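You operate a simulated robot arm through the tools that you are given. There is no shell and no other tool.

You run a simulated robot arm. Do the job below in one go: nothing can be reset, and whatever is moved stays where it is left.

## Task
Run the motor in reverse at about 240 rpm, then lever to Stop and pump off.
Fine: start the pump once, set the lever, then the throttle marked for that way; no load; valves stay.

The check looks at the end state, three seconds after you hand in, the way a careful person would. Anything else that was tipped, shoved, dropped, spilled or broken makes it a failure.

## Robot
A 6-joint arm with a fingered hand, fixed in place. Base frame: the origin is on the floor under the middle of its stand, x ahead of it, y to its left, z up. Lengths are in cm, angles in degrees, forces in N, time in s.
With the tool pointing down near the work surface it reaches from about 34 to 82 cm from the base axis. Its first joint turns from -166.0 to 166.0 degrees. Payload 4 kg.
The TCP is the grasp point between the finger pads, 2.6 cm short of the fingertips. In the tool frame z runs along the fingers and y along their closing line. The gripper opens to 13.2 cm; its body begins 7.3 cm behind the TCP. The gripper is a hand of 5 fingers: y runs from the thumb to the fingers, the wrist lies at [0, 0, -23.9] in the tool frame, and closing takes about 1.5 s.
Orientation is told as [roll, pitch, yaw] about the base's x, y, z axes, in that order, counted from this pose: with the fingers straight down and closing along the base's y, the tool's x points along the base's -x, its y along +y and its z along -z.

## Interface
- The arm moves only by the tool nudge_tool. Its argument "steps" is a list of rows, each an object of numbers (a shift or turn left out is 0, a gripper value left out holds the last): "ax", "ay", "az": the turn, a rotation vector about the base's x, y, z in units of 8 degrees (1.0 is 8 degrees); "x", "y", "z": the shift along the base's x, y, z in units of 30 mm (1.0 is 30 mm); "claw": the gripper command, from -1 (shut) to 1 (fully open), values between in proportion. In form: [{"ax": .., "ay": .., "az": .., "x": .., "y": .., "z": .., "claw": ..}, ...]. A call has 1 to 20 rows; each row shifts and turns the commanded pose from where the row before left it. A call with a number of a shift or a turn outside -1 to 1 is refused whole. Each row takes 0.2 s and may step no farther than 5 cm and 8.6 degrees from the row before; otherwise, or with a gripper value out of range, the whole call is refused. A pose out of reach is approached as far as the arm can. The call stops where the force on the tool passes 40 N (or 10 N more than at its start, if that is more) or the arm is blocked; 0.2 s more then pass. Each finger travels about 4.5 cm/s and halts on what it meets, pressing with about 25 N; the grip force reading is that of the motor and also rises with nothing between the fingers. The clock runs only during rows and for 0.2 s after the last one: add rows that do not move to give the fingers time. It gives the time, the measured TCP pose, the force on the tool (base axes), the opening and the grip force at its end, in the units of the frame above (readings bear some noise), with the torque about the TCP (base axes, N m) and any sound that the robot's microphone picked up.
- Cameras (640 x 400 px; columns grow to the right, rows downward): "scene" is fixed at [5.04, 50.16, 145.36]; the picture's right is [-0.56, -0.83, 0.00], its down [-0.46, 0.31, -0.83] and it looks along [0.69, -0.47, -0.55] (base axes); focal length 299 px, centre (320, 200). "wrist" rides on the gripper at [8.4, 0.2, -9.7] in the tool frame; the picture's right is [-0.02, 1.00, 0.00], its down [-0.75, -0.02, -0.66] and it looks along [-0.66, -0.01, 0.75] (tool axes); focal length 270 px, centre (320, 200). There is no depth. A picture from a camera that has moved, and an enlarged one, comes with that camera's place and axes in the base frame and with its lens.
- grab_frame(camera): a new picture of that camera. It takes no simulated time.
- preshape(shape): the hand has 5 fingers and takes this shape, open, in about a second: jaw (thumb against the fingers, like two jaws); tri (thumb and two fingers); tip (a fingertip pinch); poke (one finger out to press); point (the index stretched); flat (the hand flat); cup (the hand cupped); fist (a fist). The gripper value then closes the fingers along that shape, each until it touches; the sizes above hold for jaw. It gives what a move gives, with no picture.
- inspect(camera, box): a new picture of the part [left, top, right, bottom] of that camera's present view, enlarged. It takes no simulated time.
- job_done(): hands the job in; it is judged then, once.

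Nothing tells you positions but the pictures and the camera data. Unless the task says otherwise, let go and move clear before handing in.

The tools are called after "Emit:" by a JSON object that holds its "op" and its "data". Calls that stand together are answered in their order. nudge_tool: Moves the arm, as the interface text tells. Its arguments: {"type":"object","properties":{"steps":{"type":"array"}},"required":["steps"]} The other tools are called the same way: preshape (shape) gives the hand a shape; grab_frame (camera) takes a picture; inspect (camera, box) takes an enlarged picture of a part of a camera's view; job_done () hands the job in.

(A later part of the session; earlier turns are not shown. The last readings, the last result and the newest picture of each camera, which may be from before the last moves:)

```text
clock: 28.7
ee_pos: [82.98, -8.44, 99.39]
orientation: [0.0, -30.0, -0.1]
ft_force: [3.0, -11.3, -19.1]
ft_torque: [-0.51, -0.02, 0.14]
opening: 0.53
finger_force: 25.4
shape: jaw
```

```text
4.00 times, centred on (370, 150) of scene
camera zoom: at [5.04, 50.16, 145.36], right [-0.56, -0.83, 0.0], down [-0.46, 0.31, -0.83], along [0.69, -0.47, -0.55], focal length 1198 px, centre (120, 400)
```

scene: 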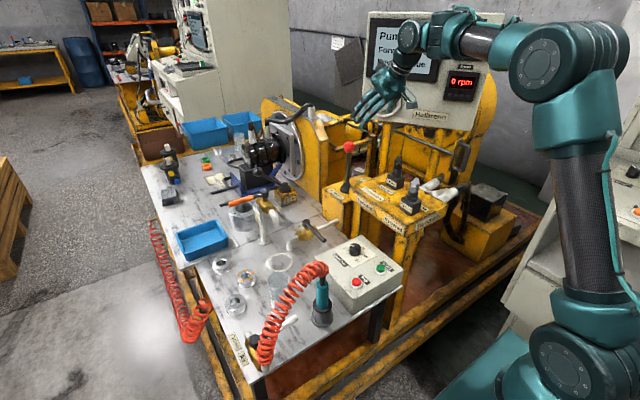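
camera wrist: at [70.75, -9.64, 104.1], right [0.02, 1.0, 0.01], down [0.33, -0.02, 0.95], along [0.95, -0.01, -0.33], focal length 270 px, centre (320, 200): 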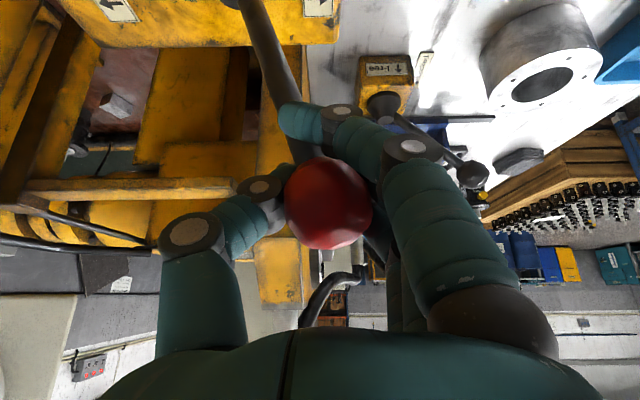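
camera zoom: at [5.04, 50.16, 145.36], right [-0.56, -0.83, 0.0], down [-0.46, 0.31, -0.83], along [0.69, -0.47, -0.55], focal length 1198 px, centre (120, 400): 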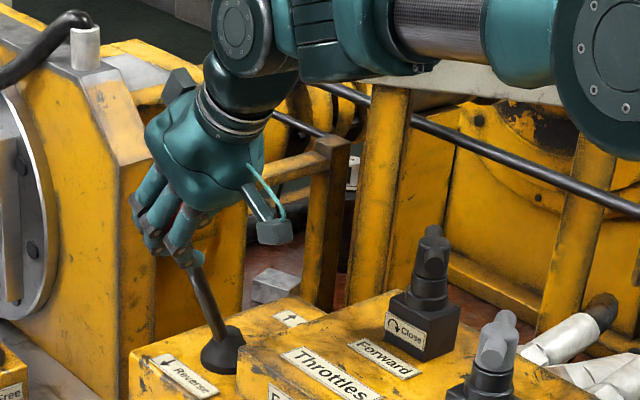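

Emit:
{"op": "nudge_tool", "data": {"steps": [{"y": 0.25, "z": -0.14}, {"y": 0.2, "z": -0.14}, {}]}}

Emit:
{"op": "inspect", "data": {"camera": "scene", "box": [320, 100, 420, 200]}}

Emit:
{"op": "grab_frame", "data": {"camera": "wrist"}}

```text
clock: 29.5
ee_pos: [82.86, -7.47, 98.96]
orientation: [-0.1, -30.4, -0.3]
ft_force: [6.5, -35.5, 9.4]
ft_torque: [-0.24, 0.02, 0.16]
opening: 0.84
finger_force: 24.7
shape: jaw
```

```text
4.00 times, centred on (370, 150) of scene
camera zoom: at [5.04, 50.16, 145.36], right [-0.56, -0.83, 0.0], down [-0.46, 0.31, -0.83], along [0.69, -0.47, -0.55], focal length 1198 px, centre (120, 400)
```

zoom: 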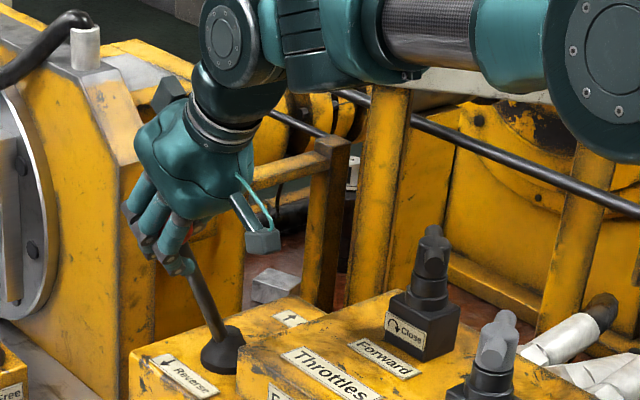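

```text
taken
camera wrist: at [70.81, -7.15, 102.91], right [0.02, 1.0, 0.01], down [0.32, -0.02, 0.95], along [0.95, -0.02, -0.32], focal length 270 px, centre (320, 200)
```

wrist: 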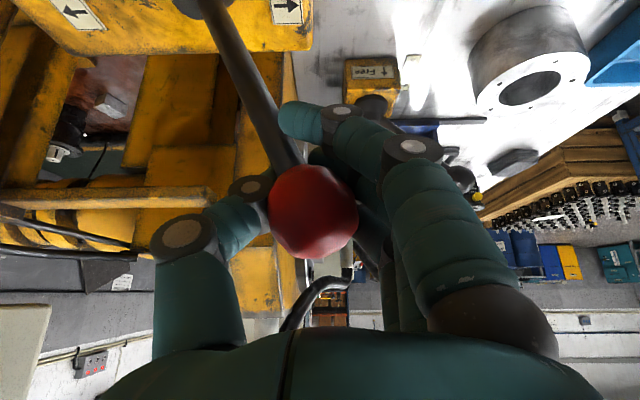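

The force rose to 35 N, so the lever is at its Reverse end stop. I'll relax, release, back out along the tool axis and check the display.

Emit:
{"op": "nudge_tool", "data": {"steps": [{"y": -0.12}, {"claw": 1}, {}, {}, {}, {}, {}, {}, {}]}}

Emit:
{"op": "nudge_tool", "data": {"steps": [{"x": -0.5, "z": 0.87}, {"x": -0.5, "z": 0.87}, {"x": -0.5, "z": 0.87}, {"x": -0.5, "z": 0.87}, {"x": -0.5, "z": 0.87}, {"z": 0.5}]}}

Emit:
{"op": "grab_frame", "data": {"camera": "scene"}}

Emit:
{"op": "grab_frame", "data": {"camera": "wrist"}}

```text
clock: 31.5
ee_pos: [82.85, -7.41, 98.62]
orientation: [-0.1, -29.9, 0.0]
ft_force: [0.7, -0.2, 0.2]
ft_torque: [-0.03, 0.01, -0.03]
opening: 12.6
finger_force: 0.1
shape: jaw
```

```text
clock: 32.9
ee_pos: [75.23, -7.4, 113.23]
orientation: [0.0, -30.1, 0.1]
ft_force: [0.4, -0.2, 0.2]
ft_torque: [0.01, 0.02, 0.0]
opening: 12.6
finger_force: 0.1
shape: jaw
```

```text
taken
```

scene: 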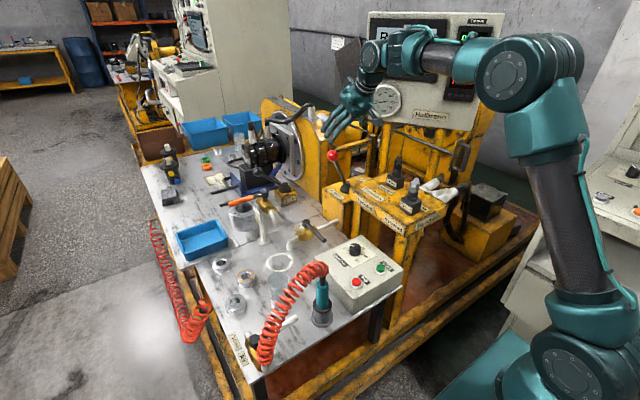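

```text
taken
camera wrist: at [63.23, -7.23, 117.39], right [0.02, 1.0, 0.01], down [0.32, -0.02, 0.95], along [0.95, -0.01, -0.32], focal length 270 px, centre (320, 200)
```

wrist: 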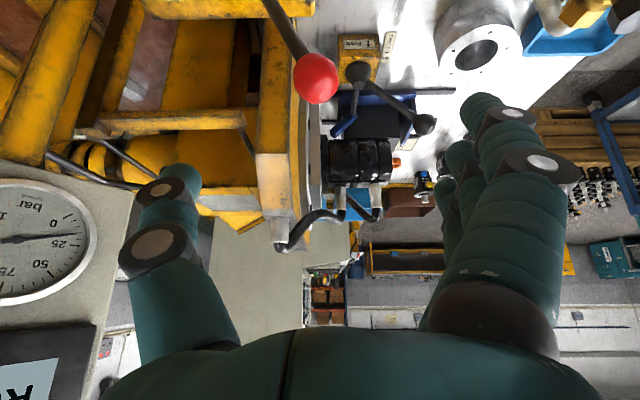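

The lever stays at Reverse. Next I'll rise, untilt the hand and move above the Reverse throttle knob to look at it.

Emit:
{"op": "nudge_tool", "data": {"steps": [{"z": 1, "x": -0.5}, {"z": 1, "x": -0.9, "ay": 0.9375, "y": -0.3}, {"x": -0.95, "ay": 0.9375, "y": -0.4}, {"x": -0.95, "ay": 0.9375, "y": -0.4}, {"x": -0.95, "ay": 0.9375, "y": -0.4}, {"x": -0.95, "y": -0.4}, {"x": -0.95, "y": -0.4}, {"x": -0.95, "y": -0.4}, {"x": -0.55, "y": -0.2}, {}]}}

Emit:
{"op": "grab_frame", "data": {"camera": "scene"}}

Emit:
{"op": "grab_frame", "data": {"camera": "wrist"}}

```text
clock: 35.1
ee_pos: [52.02, -16.46, 118.72]
orientation: [0.0, 0.0, 0.0]
ft_force: [0.1, -0.6, 0.6]
ft_torque: [-0.03, 0.0, -0.02]
opening: 12.58
finger_force: 0.0
shape: jaw
out of reach, approached as far as the arm can: row 4
```

```text
taken
```

scene: 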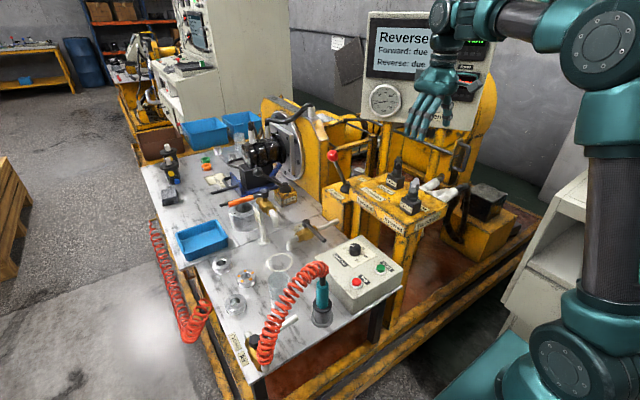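

```text
taken
camera wrist: at [43.54, -16.3, 128.41], right [0.02, 1.0, 0.0], down [0.75, -0.01, 0.66], along [0.66, -0.01, -0.75], focal length 270 px, centre (320, 200)
```

wrist: 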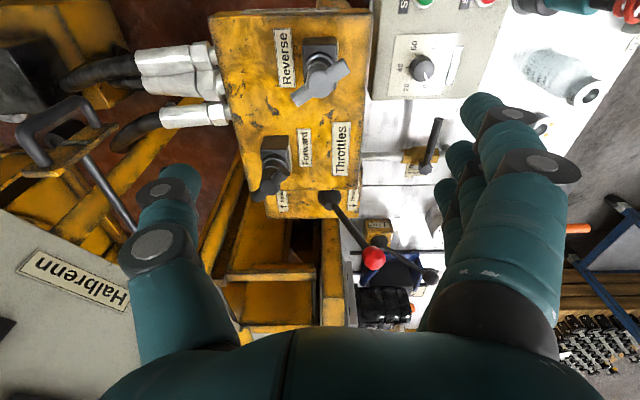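

Emit:
{"op": "inspect", "data": {"camera": "wrist", "box": [260, 20, 380, 120]}}

Emit:
{"op": "inspect", "data": {"camera": "scene", "box": [390, 165, 440, 225]}}

Emit:
{"op": "inspect", "data": {"camera": "scene", "box": [350, 0, 510, 130]}}

```text
4.00 times, centred on (320, 70) of wrist
camera zoom: at [43.54, -16.3, 128.41], right [0.02, 1.0, 0.0], down [0.75, -0.01, 0.66], along [0.66, -0.01, -0.75], focal length 1081 px, centre (320, 720)
```

zoom: 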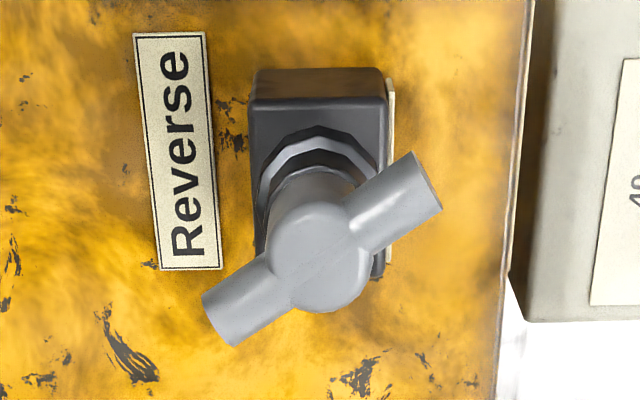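

```text
6.67 times, centred on (415, 195) of scene
camera zoom: at [5.04, 50.16, 145.36], right [-0.56, -0.83, 0.0], down [-0.46, 0.31, -0.83], along [0.69, -0.47, -0.55], focal length 1996 px, centre (-313, 233)
```

zoom: 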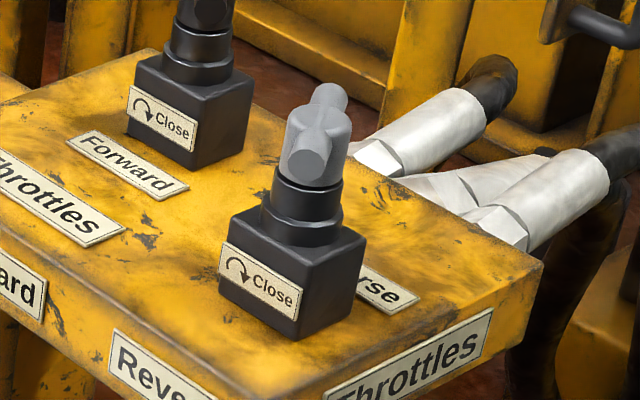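

```text
3.08 times, centred on (430, 65) of scene
camera zoom: at [5.04, 50.16, 145.36], right [-0.56, -0.83, 0.0], down [-0.46, 0.31, -0.83], along [0.69, -0.47, -0.55], focal length 921 px, centre (-18, 615)
```

zoom: 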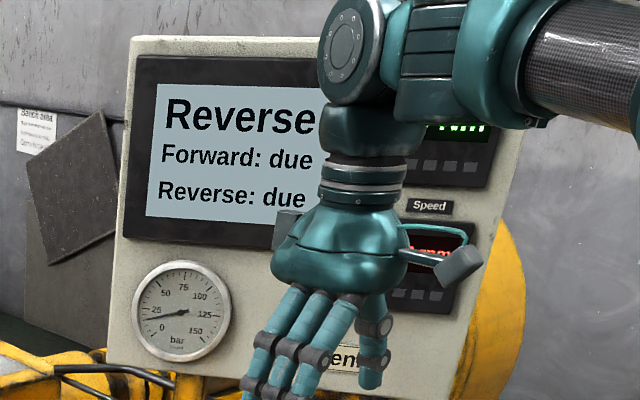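

I'll check the current speed reading, which is partly hidden by the hand.

Emit:
{"op": "inspect", "data": {"camera": "scene", "box": [445, 60, 495, 105]}}

Emit:
{"op": "inspect", "data": {"camera": "wrist", "box": [240, 120, 360, 220]}}

```text
8.89 times, centred on (470, 82) of scene
camera zoom: at [5.04, 50.16, 145.36], right [-0.56, -0.83, 0.0], down [-0.46, 0.31, -0.83], along [0.69, -0.47, -0.55], focal length 2661 px, centre (-1013, 1244)
```

zoom: 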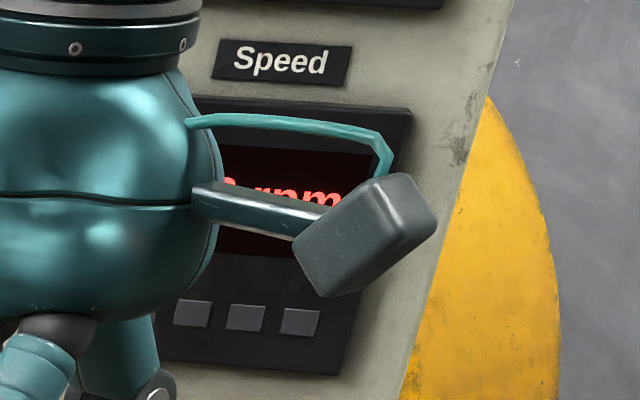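

```text
4.00 times, centred on (300, 170) of wrist
camera zoom: at [43.54, -16.3, 128.41], right [0.02, 1.0, 0.0], down [0.75, -0.01, 0.66], along [0.66, -0.01, -0.75], focal length 1081 px, centre (400, 320)
```

zoom: 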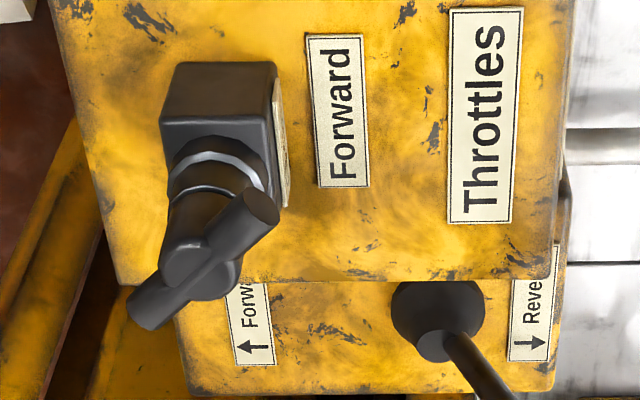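

I'll yaw about -58° so the jaw closes across the T-bar, which is centred near [52.9, -16.45] and runs from [51.4, -13.9] to [54.5, -19], and then look again.

Emit:
{"op": "nudge_tool", "data": {"steps": [{"az": -0.915, "x": 0.1}, {"az": -0.915, "x": 0.1}, {"az": -0.915, "x": 0.1}, {"az": -0.915}, {"az": -0.915}, {"az": -0.915}, {"az": -0.915}, {"az": -0.915}, {}]}}

Emit:
{"op": "grab_frame", "data": {"camera": "scene"}}

Emit:
{"op": "grab_frame", "data": {"camera": "wrist"}}

```text
clock: 37.1
ee_pos: [52.82, -16.48, 118.99]
orientation: [0.0, 0.0, -58.6]
ft_force: [0.7, 0.3, -0.6]
ft_torque: [0.02, 0.0, 0.0]
opening: 12.58
finger_force: 0.0
shape: jaw
```

```text
taken
```

scene: 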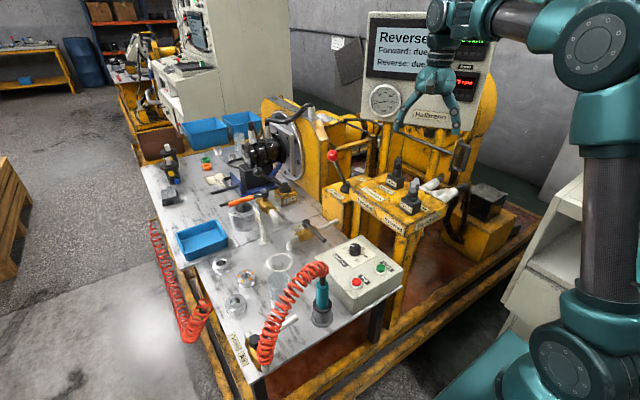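

```text
taken
camera wrist: at [48.54, -9.07, 128.52], right [0.86, 0.5, 0.0], down [0.38, -0.65, 0.66], along [0.33, -0.57, -0.75], focal length 270 px, centre (320, 200)
```

wrist: 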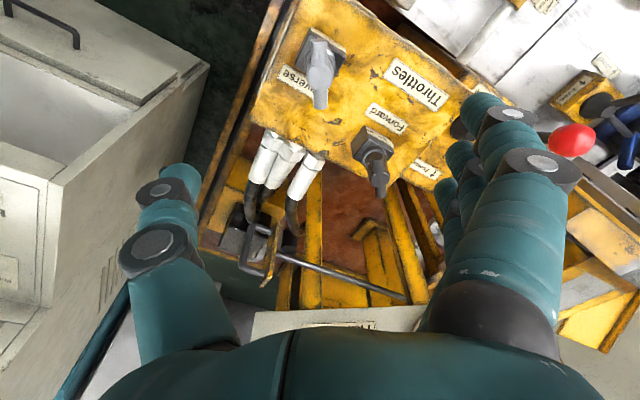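

Now I can see the knob bar between the open thumb and fingers. I'll descend part way and recheck alignment.

Emit:
{"op": "nudge_tool", "data": {"steps": [{"z": -1}, {"z": -1}, {"z": -1}, {"z": -1}, {"z": -0.6}, {}]}}

Emit:
{"op": "inspect", "data": {"camera": "scene", "box": [360, 100, 480, 220]}}

Emit:
{"op": "grab_frame", "data": {"camera": "wrist"}}

Emit:
{"op": "inspect", "data": {"camera": "scene", "box": [350, 0, 510, 130]}}

```text
clock: 38.5
ee_pos: [52.7, -16.22, 105.09]
orientation: [-0.1, 0.0, -58.6]
ft_force: [-0.4, -0.1, -0.6]
ft_torque: [0.02, 0.03, 0.02]
opening: 12.62
finger_force: 0.0
shape: jaw
```

```text
3.33 times, centred on (420, 160) of scene
camera zoom: at [5.04, 50.16, 145.36], right [-0.56, -0.83, 0.0], down [-0.46, 0.31, -0.83], along [0.69, -0.47, -0.55], focal length 998 px, centre (-13, 333)
```

zoom: 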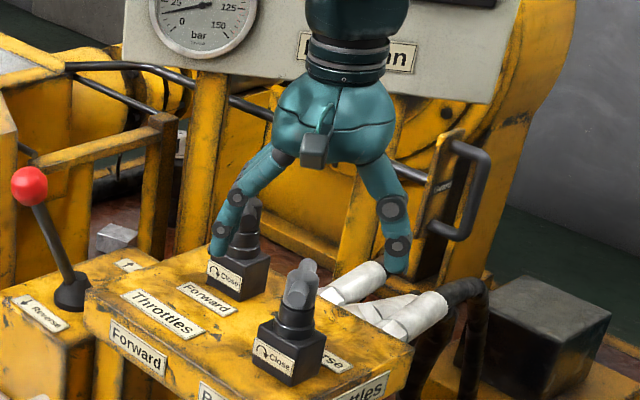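

```text
taken
camera wrist: at [48.53, -8.93, 114.66], right [0.86, 0.5, 0.0], down [0.38, -0.65, 0.66], along [0.33, -0.57, -0.75], focal length 270 px, centre (320, 200)
```

wrist: 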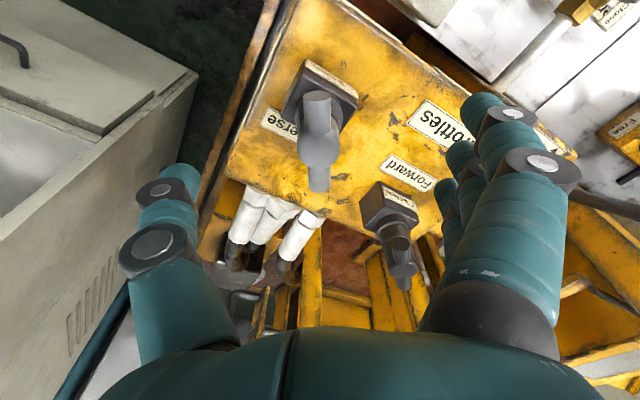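

```text
3.08 times, centred on (430, 65) of scene
camera zoom: at [5.04, 50.16, 145.36], right [-0.56, -0.83, 0.0], down [-0.46, 0.31, -0.83], along [0.69, -0.47, -0.55], focal length 921 px, centre (-18, 615)
```

zoom: 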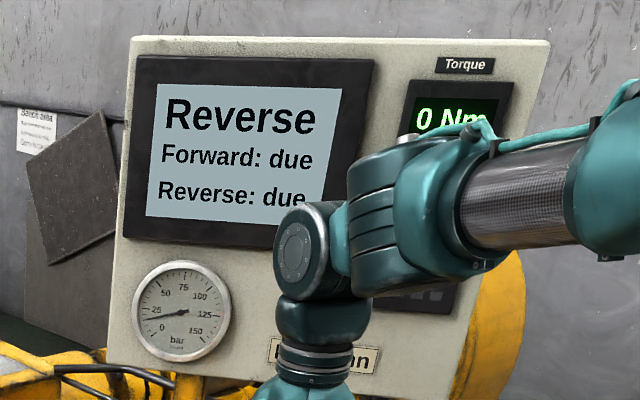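

The knob bar is centred between the thumb and fingers, with its centre near z≈100.5. I'll go down to bar height and close gently around it.

Emit:
{"op": "nudge_tool", "data": {"steps": [{"z": -0.8}, {"z": -0.75}, {}]}}

Emit:
{"op": "grab_frame", "data": {"camera": "wrist"}}

Emit:
{"op": "inspect", "data": {"camera": "scene", "box": [380, 130, 460, 220]}}

```text
clock: 39.3
ee_pos: [52.84, -16.38, 100.43]
orientation: [0.0, 0.0, -58.6]
ft_force: [0.0, 0.2, 0.0]
ft_torque: [-0.02, -0.01, 0.01]
opening: 12.58
finger_force: 0.0
shape: jaw
```

```text
taken
camera wrist: at [48.58, -9.12, 110.0], right [0.86, 0.5, 0.0], down [0.38, -0.65, 0.66], along [0.33, -0.57, -0.75], focal length 270 px, centre (320, 200)
```

wrist: 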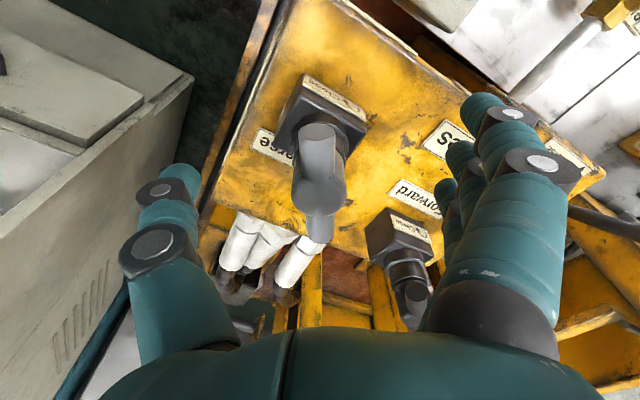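

```text
4.44 times, centred on (420, 175) of scene
camera zoom: at [5.04, 50.16, 145.36], right [-0.56, -0.83, 0.0], down [-0.46, 0.31, -0.83], along [0.69, -0.47, -0.55], focal length 1331 px, centre (-124, 311)
```

zoom: 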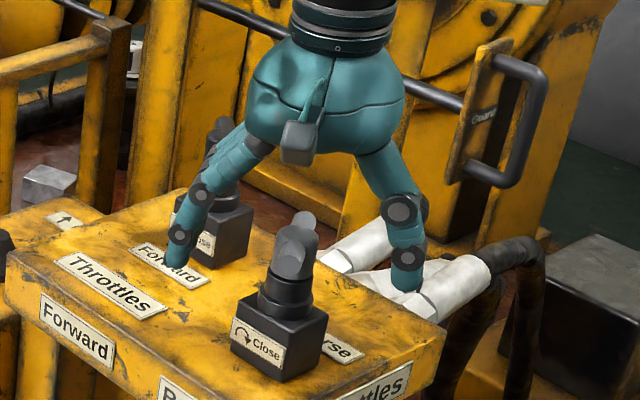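

I'll zoom in to check centring before closing.

Emit:
{"op": "inspect", "data": {"camera": "wrist", "box": [240, 80, 400, 260]}}

Emit:
{"op": "inspect", "data": {"camera": "scene", "box": [395, 165, 435, 220]}}

```text
2.22 times, centred on (320, 170) of wrist
camera zoom: at [48.58, -9.12, 110.0], right [0.86, 0.5, 0.0], down [0.38, -0.65, 0.66], along [0.33, -0.57, -0.75], focal length 601 px, centre (320, 267)
```

zoom: 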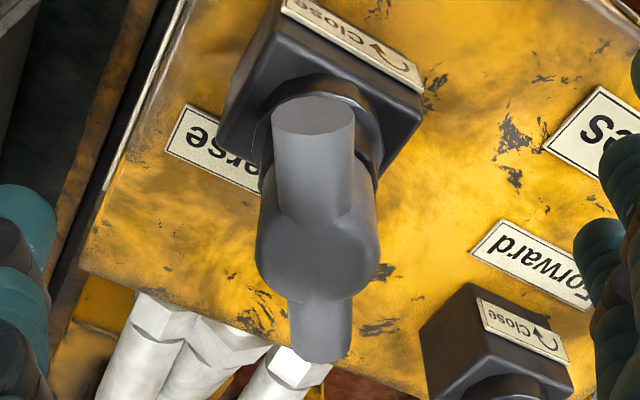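

```text
7.27 times, centred on (415, 192) of scene
camera zoom: at [5.04, 50.16, 145.36], right [-0.56, -0.83, 0.0], down [-0.46, 0.31, -0.83], along [0.69, -0.47, -0.55], focal length 2178 px, centre (-371, 254)
```

zoom: 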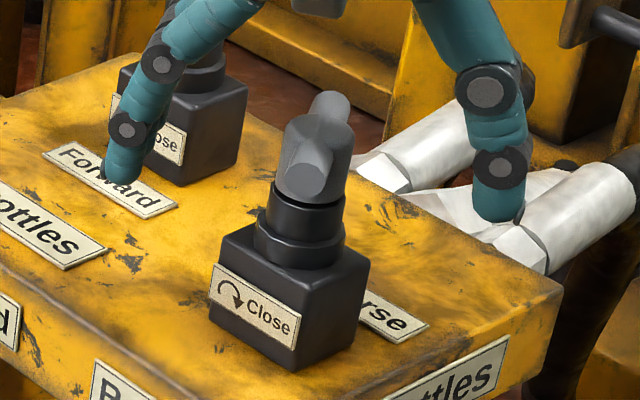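

Both views suggest the knob is about 0.5 cm toward the camera side and slightly lower. I'll make that correction and close on the bar.

Emit:
{"op": "nudge_tool", "data": {"steps": [{"x": -0.09, "y": 0.14, "z": -0.1}, {"claw": -1}, {}, {}, {}, {}, {}, {}, {}]}}

Emit:
{"op": "grab_frame", "data": {"camera": "wrist"}}

Emit:
{"op": "inspect", "data": {"camera": "scene", "box": [380, 130, 460, 220]}}

Emit:
{"op": "inspect", "data": {"camera": "scene", "box": [350, 0, 510, 130]}}

```text
clock: 41.3
ee_pos: [52.56, -15.95, 100.15]
orientation: [0.0, 0.0, -58.7]
ft_force: [-2.1, -0.5, -3.2]
ft_torque: [0.03, 0.06, 0.03]
opening: 1.07
finger_force: 19.0
shape: jaw
```

```text
taken
camera wrist: at [48.26, -8.63, 109.72], right [0.86, 0.5, 0.0], down [0.38, -0.65, 0.66], along [0.33, -0.57, -0.75], focal length 270 px, centre (320, 200)
```

wrist: 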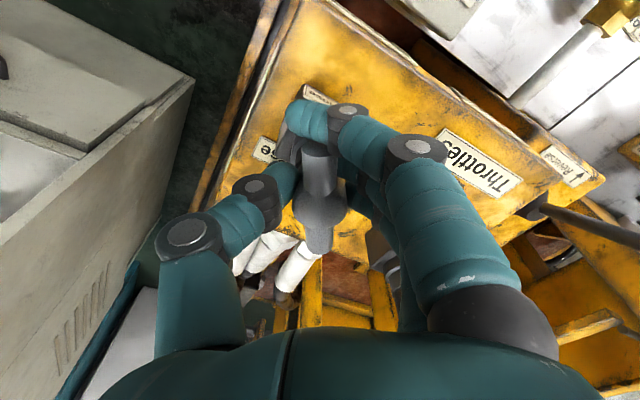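

```text
4.44 times, centred on (420, 175) of scene
camera zoom: at [5.04, 50.16, 145.36], right [-0.56, -0.83, 0.0], down [-0.46, 0.31, -0.83], along [0.69, -0.47, -0.55], focal length 1331 px, centre (-124, 311)
```

zoom: 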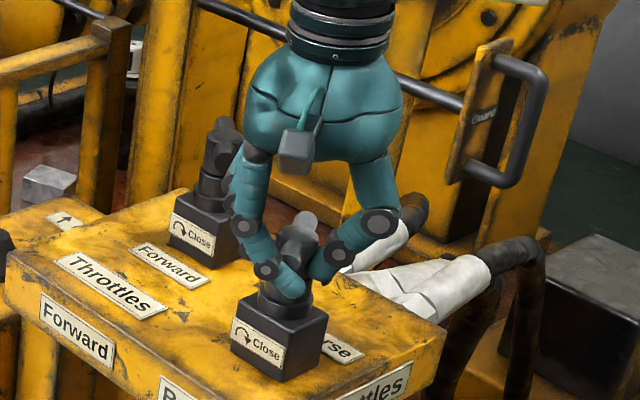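

```text
3.08 times, centred on (430, 65) of scene
camera zoom: at [5.04, 50.16, 145.36], right [-0.56, -0.83, 0.0], down [-0.46, 0.31, -0.83], along [0.69, -0.47, -0.55], focal length 921 px, centre (-18, 615)
```

zoom: 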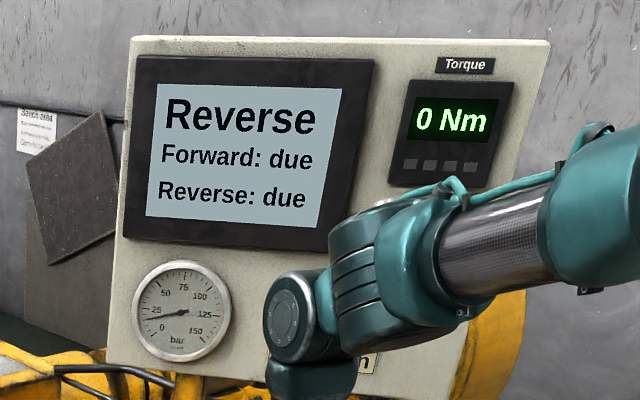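

The bar is gripped. I'll turn it counter-clockwise to open, about 24° first, checking torque and whether the knob follows.

Emit:
{"op": "nudge_tool", "data": {"steps": [{"az": 0.5}, {"az": 0.75}, {"az": 0.75}, {"az": 1}, {}, {}]}}

Emit:
{"op": "grab_frame", "data": {"camera": "wrist"}}

Emit:
{"op": "grab_frame", "data": {"camera": "scene"}}

Emit:
{"op": "inspect", "data": {"camera": "scene", "box": [380, 130, 460, 220]}}

Emit:
{"op": "inspect", "data": {"camera": "scene", "box": [350, 0, 510, 130]}}

```text
clock: 42.7
ee_pos: [52.36, -15.87, 100.13]
orientation: [-0.1, 0.1, -34.6]
ft_force: [-23.4, -5.3, -4.9]
ft_torque: [-0.11, 0.52, -0.13]
opening: 1.09
finger_force: 24.9
shape: jaw
```

```text
taken
camera wrist: at [45.61, -11.03, 109.72], right [0.58, 0.81, 0.0], down [0.61, -0.44, 0.66], along [0.53, -0.38, -0.75], focal length 270 px, centre (320, 200)
```

wrist: 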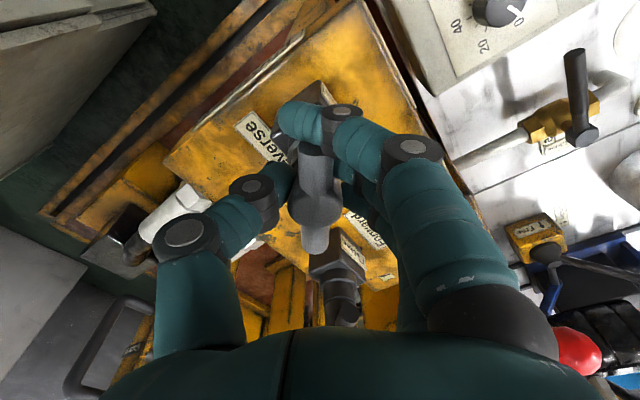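

```text
taken
```

scene: 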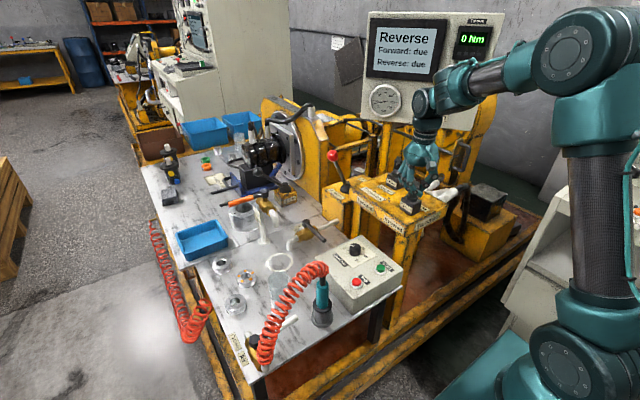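

```text
4.44 times, centred on (420, 175) of scene
camera zoom: at [5.04, 50.16, 145.36], right [-0.56, -0.83, 0.0], down [-0.46, 0.31, -0.83], along [0.69, -0.47, -0.55], focal length 1331 px, centre (-124, 311)
```

zoom: 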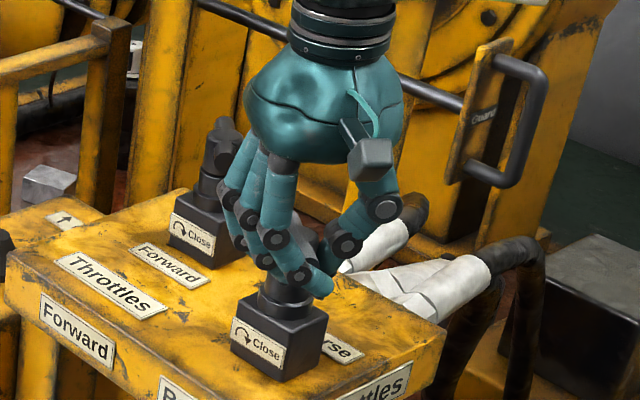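

```text
3.08 times, centred on (430, 65) of scene
camera zoom: at [5.04, 50.16, 145.36], right [-0.56, -0.83, 0.0], down [-0.46, 0.31, -0.83], along [0.69, -0.47, -0.55], focal length 921 px, centre (-18, 615)
```

zoom: 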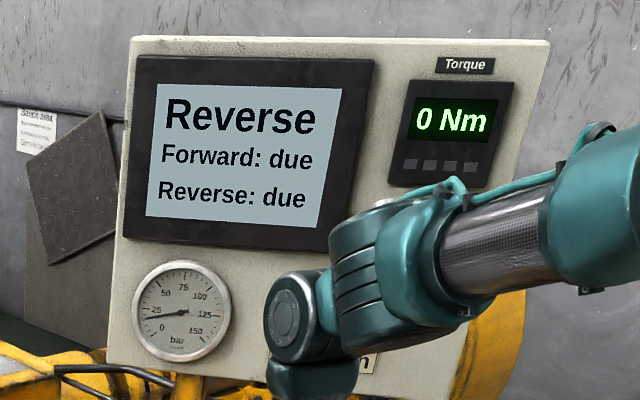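

The knob turned with the hand. The arm hides the speed display from here, so I'll release, lift clear and read the speed to learn the scale.

Emit:
{"op": "nudge_tool", "data": {"steps": [{"x": -0.06, "claw": 1}, {}, {}, {}, {}, {}, {}, {"z": 1}, {"z": 1}, {"z": 1}, {"x": 1, "z": 0.7}, {"x": 1, "z": 0.7}, {"x": 1, "z": 0.7}, {"x": 1, "z": 0.7}, {"x": 1, "z": 0.7}, {}]}}

Emit:
{"op": "grab_frame", "data": {"camera": "scene"}}

Emit:
{"op": "inspect", "data": {"camera": "scene", "box": [430, 55, 510, 115]}}

Emit:
{"op": "inspect", "data": {"camera": "scene", "box": [395, 165, 435, 220]}}

```text
clock: 46.1
ee_pos: [67.37, -15.75, 119.81]
orientation: [-0.1, 0.1, -34.5]
ft_force: [0.2, -1.0, -0.2]
ft_torque: [0.0, -0.03, 0.01]
opening: 12.59
finger_force: 0.0
shape: jaw
```

```text
taken
```

scene: 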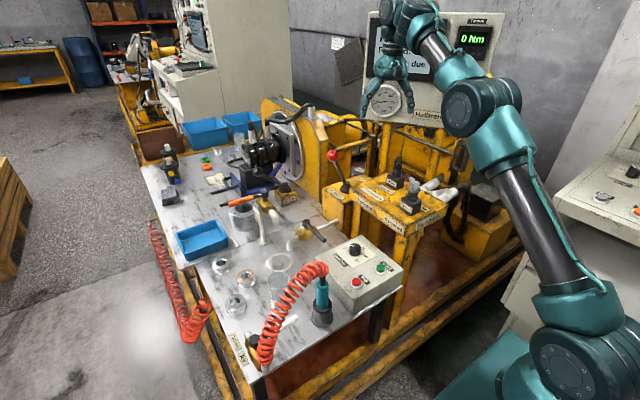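

```text
6.67 times, centred on (470, 85) of scene
camera zoom: at [5.04, 50.16, 145.36], right [-0.56, -0.83, 0.0], down [-0.46, 0.31, -0.83], along [0.69, -0.47, -0.55], focal length 1996 px, centre (-680, 967)
```

zoom: 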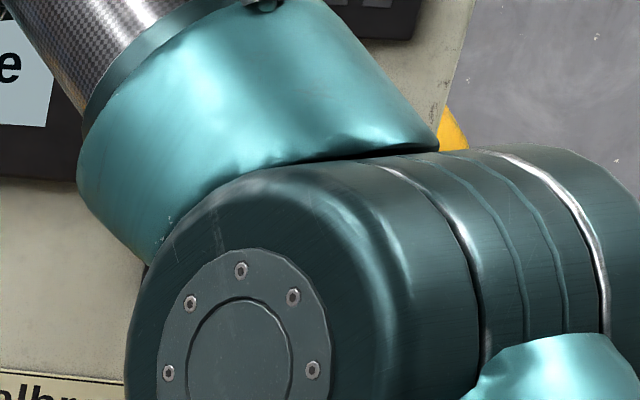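

```text
7.27 times, centred on (415, 192) of scene
camera zoom: at [5.04, 50.16, 145.36], right [-0.56, -0.83, 0.0], down [-0.46, 0.31, -0.83], along [0.69, -0.47, -0.55], focal length 2178 px, centre (-371, 254)
```

zoom: 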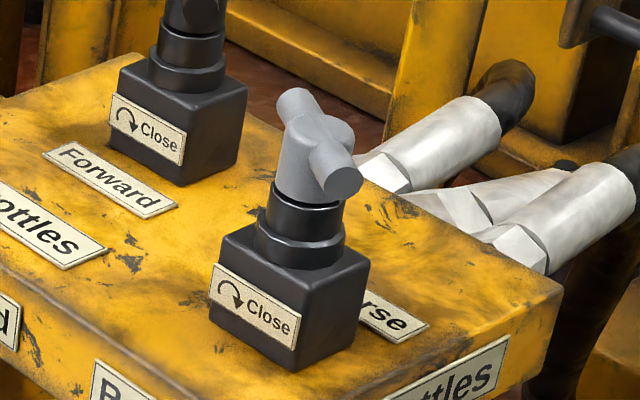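

The elbow hides the display from this spot. I'll shift to [52.5, -8, 120], where the display should be clear of the arm.

Emit:
{"op": "nudge_tool", "data": {"steps": [{"x": -1, "y": 0.5}, {"x": -1, "y": 0.5}, {"x": -1, "y": 0.5}, {"x": -1, "y": 0.5}, {"x": -0.95, "y": 0.5}, {}]}}

Emit:
{"op": "grab_frame", "data": {"camera": "scene"}}

Emit:
{"op": "inspect", "data": {"camera": "scene", "box": [430, 55, 510, 115]}}

```text
clock: 47.5
ee_pos: [52.48, -8.41, 119.68]
orientation: [0.0, 0.0, -34.6]
ft_force: [0.0, 0.2, -0.1]
ft_torque: [0.02, 0.03, 0.03]
opening: 12.59
finger_force: 0.1
shape: jaw
```

```text
taken
```

scene: 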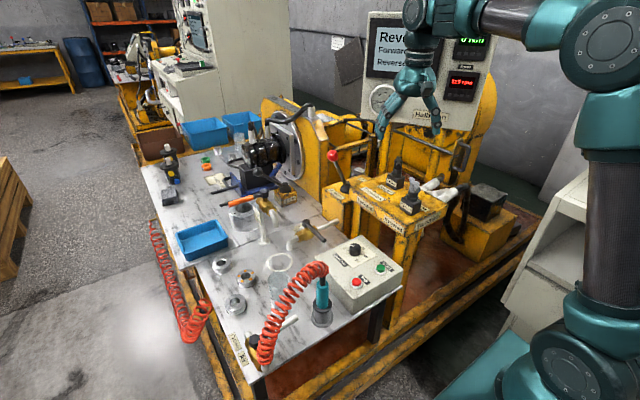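

```text
6.67 times, centred on (470, 85) of scene
camera zoom: at [5.04, 50.16, 145.36], right [-0.56, -0.83, 0.0], down [-0.46, 0.31, -0.83], along [0.69, -0.47, -0.55], focal length 1996 px, centre (-680, 967)
```

zoom: 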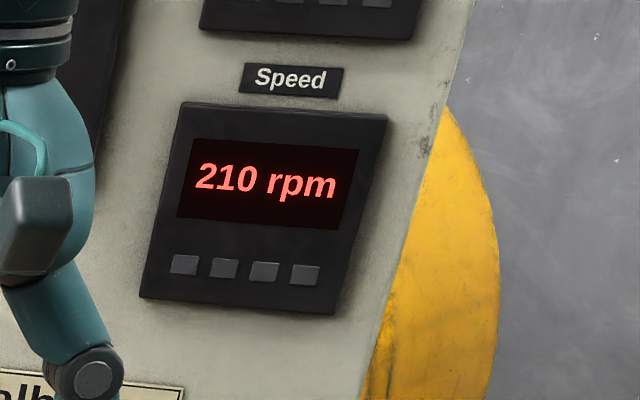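

The speed reads 210 rpm after the 24° turn, so a few more degrees counter-clockwise are needed. I'll go back down, grip the bar again at the same pose and turn about 4°.

Emit:
{"op": "nudge_tool", "data": {"steps": [{"y": -0.85, "x": -0.04}, {"y": -0.85, "x": -0.04}, {"y": -0.8}, {"z": -1}, {"z": -1}, {"z": -1}, {"z": -1}, {"z": -1}, {"z": -1}, {"z": -0.5}, {}, {"claw": -1}, {}, {}, {}, {}, {}, {}, {}]}}

Emit:
{"op": "grab_frame", "data": {"camera": "wrist"}}

Emit:
{"op": "inspect", "data": {"camera": "scene", "box": [380, 130, 460, 220]}}

Emit:
{"op": "inspect", "data": {"camera": "scene", "box": [350, 0, 510, 130]}}

```text
clock: 51.5
ee_pos: [52.31, -15.95, 100.12]
orientation: [-0.1, 0.2, -34.6]
ft_force: [-2.0, -1.6, -2.3]
ft_torque: [0.01, 0.08, 0.02]
opening: 1.06
finger_force: 18.5
shape: jaw
```

```text
taken
camera wrist: at [45.49, -11.14, 109.63], right [0.58, 0.81, 0.0], down [0.61, -0.44, 0.66], along [0.53, -0.38, -0.75], focal length 270 px, centre (320, 200)
```

wrist: 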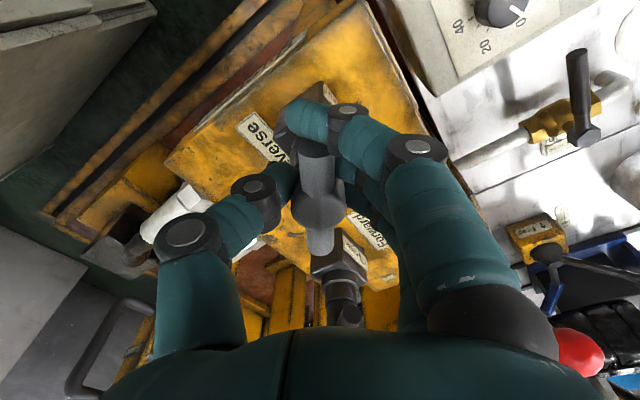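

```text
4.44 times, centred on (420, 175) of scene
camera zoom: at [5.04, 50.16, 145.36], right [-0.56, -0.83, 0.0], down [-0.46, 0.31, -0.83], along [0.69, -0.47, -0.55], focal length 1331 px, centre (-124, 311)
```

zoom: 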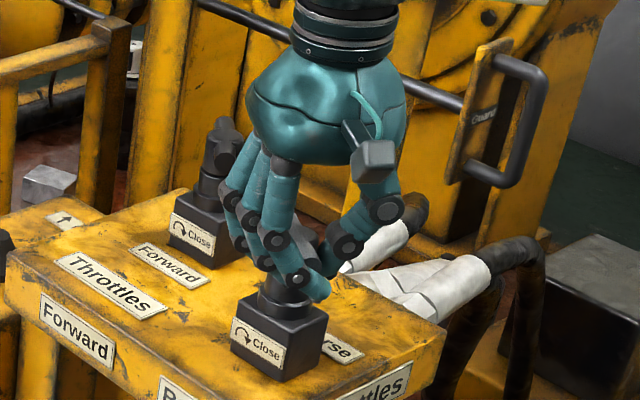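

```text
3.08 times, centred on (430, 65) of scene
camera zoom: at [5.04, 50.16, 145.36], right [-0.56, -0.83, 0.0], down [-0.46, 0.31, -0.83], along [0.69, -0.47, -0.55], focal length 921 px, centre (-18, 615)
```

zoom: 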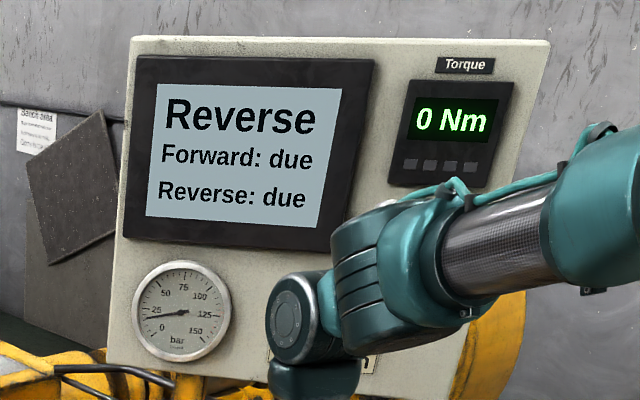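

Emit:
{"op": "nudge_tool", "data": {"steps": [{"az": 0.25}, {"az": 0.25}, {}, {}, {}, {}, {}, {}]}}

Emit:
{"op": "inspect", "data": {"camera": "scene", "box": [350, 0, 510, 130]}}

```text
clock: 53.3
ee_pos: [52.27, -16.1, 100.07]
orientation: [-0.1, 0.0, -30.6]
ft_force: [-5.5, -8.4, -20.6]
ft_torque: [0.0, 0.21, -0.1]
opening: 0.93
finger_force: 24.6
shape: jaw
```

```text
3.08 times, centred on (430, 65) of scene
camera zoom: at [5.04, 50.16, 145.36], right [-0.56, -0.83, 0.0], down [-0.46, 0.31, -0.83], along [0.69, -0.47, -0.55], focal length 921 px, centre (-18, 615)
```

zoom: 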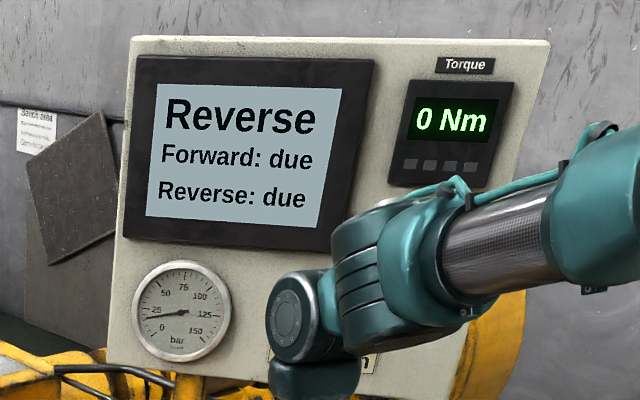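

I turned it 4° more. The status still says "due", so I'll release and rise to read the speed.

Emit:
{"op": "nudge_tool", "data": {"steps": [{"claw": 1}, {}, {}, {}, {}, {}, {}, {"z": 1}, {"z": 1}, {"z": 1}, {"z": 1}, {"z": 1}, {"z": 1, "y": 0.5}, {"z": 0.5, "y": 1}, {"y": 1}, {}]}}

Emit:
{"op": "inspect", "data": {"camera": "scene", "box": [430, 55, 510, 115]}}

Emit:
{"op": "inspect", "data": {"camera": "scene", "box": [350, 0, 510, 130]}}

Emit:
{"op": "inspect", "data": {"camera": "scene", "box": [395, 165, 435, 220]}}

```text
clock: 56.7
ee_pos: [52.09, -8.37, 119.89]
orientation: [0.1, 0.1, -30.6]
ft_force: [-0.4, 0.3, 1.3]
ft_torque: [-0.02, 0.02, 0.01]
opening: 12.61
finger_force: 0.0
shape: jaw
```

```text
6.67 times, centred on (470, 85) of scene
camera zoom: at [5.04, 50.16, 145.36], right [-0.56, -0.83, 0.0], down [-0.46, 0.31, -0.83], along [0.69, -0.47, -0.55], focal length 1996 px, centre (-680, 967)
```

zoom: 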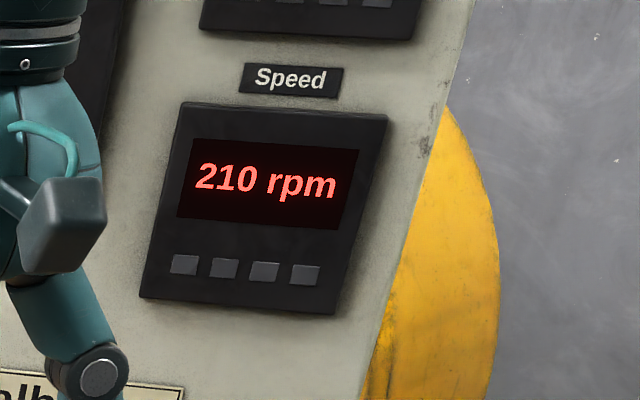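

```text
3.08 times, centred on (430, 65) of scene
camera zoom: at [5.04, 50.16, 145.36], right [-0.56, -0.83, 0.0], down [-0.46, 0.31, -0.83], along [0.69, -0.47, -0.55], focal length 921 px, centre (-18, 615)
```

zoom: 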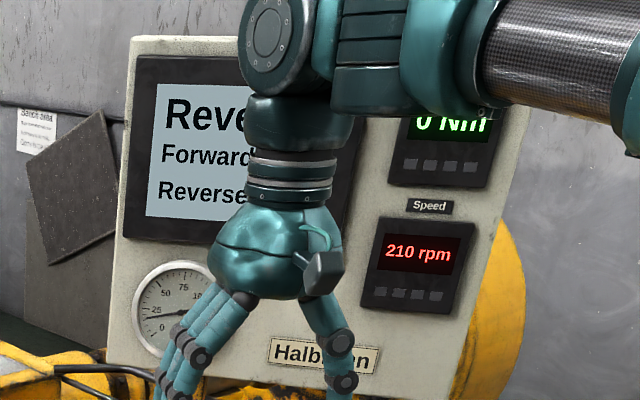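

```text
7.27 times, centred on (415, 192) of scene
camera zoom: at [5.04, 50.16, 145.36], right [-0.56, -0.83, 0.0], down [-0.46, 0.31, -0.83], along [0.69, -0.47, -0.55], focal length 2178 px, centre (-371, 254)
```

zoom: 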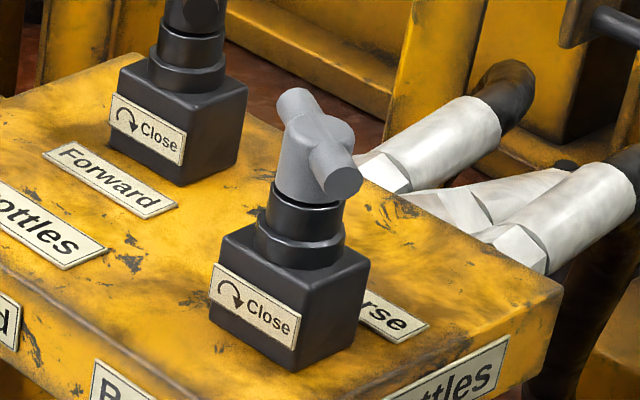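

The speed is still 210 rpm and the knob looks unmoved, so the 4° went into slack in the grip. I'll go back above the knob and measure the bar angle in the wrist view.

Emit:
{"op": "nudge_tool", "data": {"steps": [{"y": -0.85}, {"y": -0.85}, {"y": -0.8}, {"z": -1}, {"z": -1}, {"z": -1}, {"z": -1}, {"z": -1}, {}]}}

Emit:
{"op": "inspect", "data": {"camera": "wrist", "box": [240, 60, 400, 240]}}

```text
clock: 58.7
ee_pos: [52.28, -15.73, 104.71]
orientation: [-0.1, -0.1, -30.6]
ft_force: [0.3, -0.1, 0.3]
ft_torque: [0.0, 0.01, -0.03]
opening: 12.61
finger_force: 0.0
shape: jaw
```

```text
2.22 times, centred on (320, 150) of wrist
camera zoom: at [45.08, -11.42, 114.25], right [0.53, 0.85, 0.0], down [0.64, -0.4, 0.66], along [0.56, -0.35, -0.75], focal length 601 px, centre (320, 311)
```

zoom: 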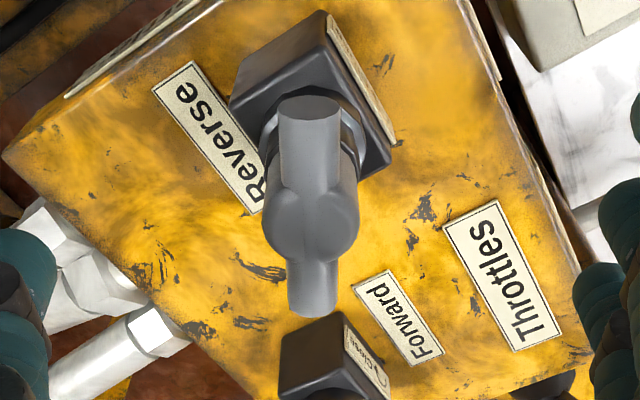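

The bar did follow to about -30.6°, so the throttle gain is low and the display seems to round to 10 rpm. I'll re-grip and turn about 12° more.

Emit:
{"op": "nudge_tool", "data": {"steps": [{"z": -0.75, "x": 0.04, "y": -0.12}, {"z": -0.75}, {"claw": -1}, {}, {}, {}, {}, {}, {}, {}, {"az": 0.5}, {"az": 0.5}, {"az": 0.5}, {}, {}]}}

Emit:
{"op": "grab_frame", "data": {"camera": "wrist"}}

Emit:
{"op": "nudge_tool", "data": {"steps": [{"claw": 1}, {}, {}, {}, {}, {}, {}, {"z": 1}, {"z": 1}, {"z": 1}, {"z": 1}, {"z": 1}, {"z": 1, "y": 0.5}, {"z": 0.5, "y": 1}, {"y": 1}, {}]}}

Emit:
{"op": "inspect", "data": {"camera": "scene", "box": [350, 0, 510, 130]}}

Emit:
{"op": "inspect", "data": {"camera": "scene", "box": [395, 165, 435, 220]}}

```text
clock: 61.9
ee_pos: [52.33, -16.29, 100.15]
orientation: [0.0, -0.1, -18.7]
ft_force: [-6.7, -9.1, -0.8]
ft_torque: [-0.16, 0.18, -0.07]
opening: 1.07
finger_force: 24.9
shape: jaw
```

```text
taken
camera wrist: at [44.35, -13.47, 109.76], right [0.34, 0.94, 0.0], down [0.71, -0.25, 0.66], along [0.62, -0.22, -0.75], focal length 270 px, centre (320, 200)
```

wrist: 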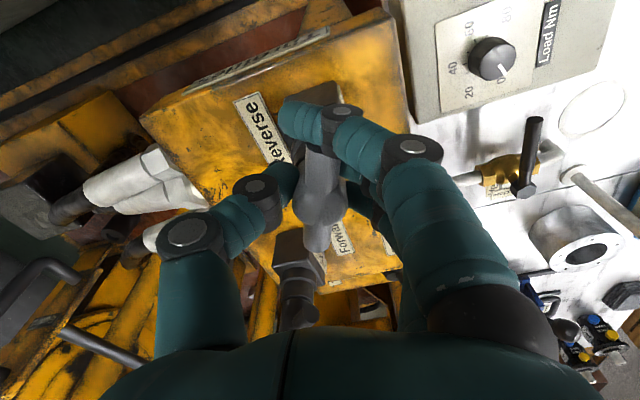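

```text
clock: 65.3
ee_pos: [52.37, -8.72, 119.62]
orientation: [-0.1, 0.0, -18.6]
ft_force: [-0.5, -0.5, -0.1]
ft_torque: [-0.01, 0.02, -0.01]
opening: 12.61
finger_force: 0.1
shape: jaw
```

```text
3.08 times, centred on (430, 65) of scene
camera zoom: at [5.04, 50.16, 145.36], right [-0.56, -0.83, 0.0], down [-0.46, 0.31, -0.83], along [0.69, -0.47, -0.55], focal length 921 px, centre (-18, 615)
```

zoom: 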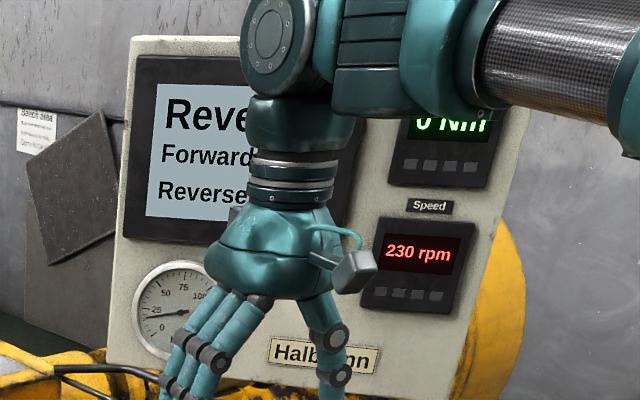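

```text
7.27 times, centred on (415, 192) of scene
camera zoom: at [5.04, 50.16, 145.36], right [-0.56, -0.83, 0.0], down [-0.46, 0.31, -0.83], along [0.69, -0.47, -0.55], focal length 2178 px, centre (-371, 254)
```

zoom: 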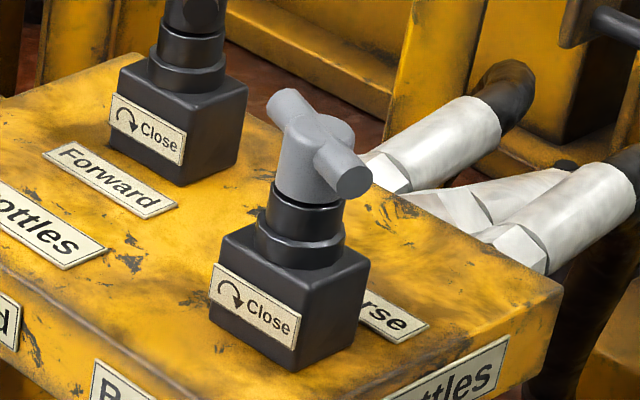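

Now it's 230 rpm, which is about 1.25 rpm per degree. I'll re-grip and turn another 8°.

Emit:
{"op": "nudge_tool", "data": {"steps": [{"y": -0.85}, {"y": -0.85}, {"y": -0.8}, {"z": -1}, {"z": -1}, {"z": -1}, {"z": -1}, {"z": -1}, {"z": -1}, {"z": -0.5}, {"claw": -1}, {}, {}, {}, {}, {}, {}, {}]}}

Emit:
{"op": "inspect", "data": {"camera": "wrist", "box": [240, 60, 400, 260]}}

Emit:
{"op": "nudge_tool", "data": {"steps": [{"az": 0.5}, {"az": 0.5}, {}, {}, {}, {}, {}, {}]}}

Emit:
{"op": "inspect", "data": {"camera": "scene", "box": [350, 0, 510, 130]}}

```text
clock: 69.1
ee_pos: [52.48, -16.19, 100.2]
orientation: [0.1, 0.0, -18.5]
ft_force: [-1.2, -0.5, -1.7]
ft_torque: [0.04, 0.04, 0.07]
opening: 1.18
finger_force: 18.8
shape: jaw
```

```text
2.00 times, centred on (320, 160) of wrist
camera zoom: at [44.54, -13.4, 109.82], right [0.34, 0.94, 0.0], down [0.71, -0.25, 0.66], along [0.62, -0.22, -0.75], focal length 541 px, centre (320, 280)
```

zoom: 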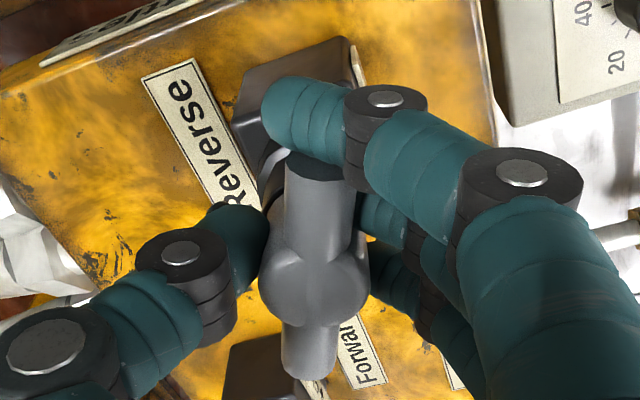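

```text
clock: 70.9
ee_pos: [52.34, -16.21, 100.22]
orientation: [0.0, 0.0, -10.6]
ft_force: [-4.3, -3.7, -4.0]
ft_torque: [-0.1, 0.12, -0.04]
opening: 1.13
finger_force: 24.9
shape: jaw
```

```text
3.08 times, centred on (430, 65) of scene
camera zoom: at [5.04, 50.16, 145.36], right [-0.56, -0.83, 0.0], down [-0.46, 0.31, -0.83], along [0.69, -0.47, -0.55], focal length 921 px, centre (-18, 615)
```

zoom: 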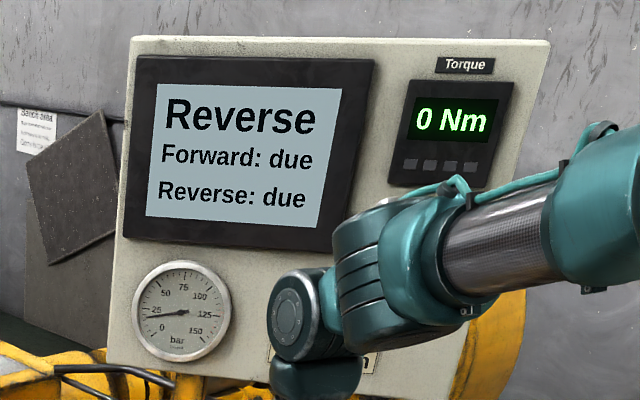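

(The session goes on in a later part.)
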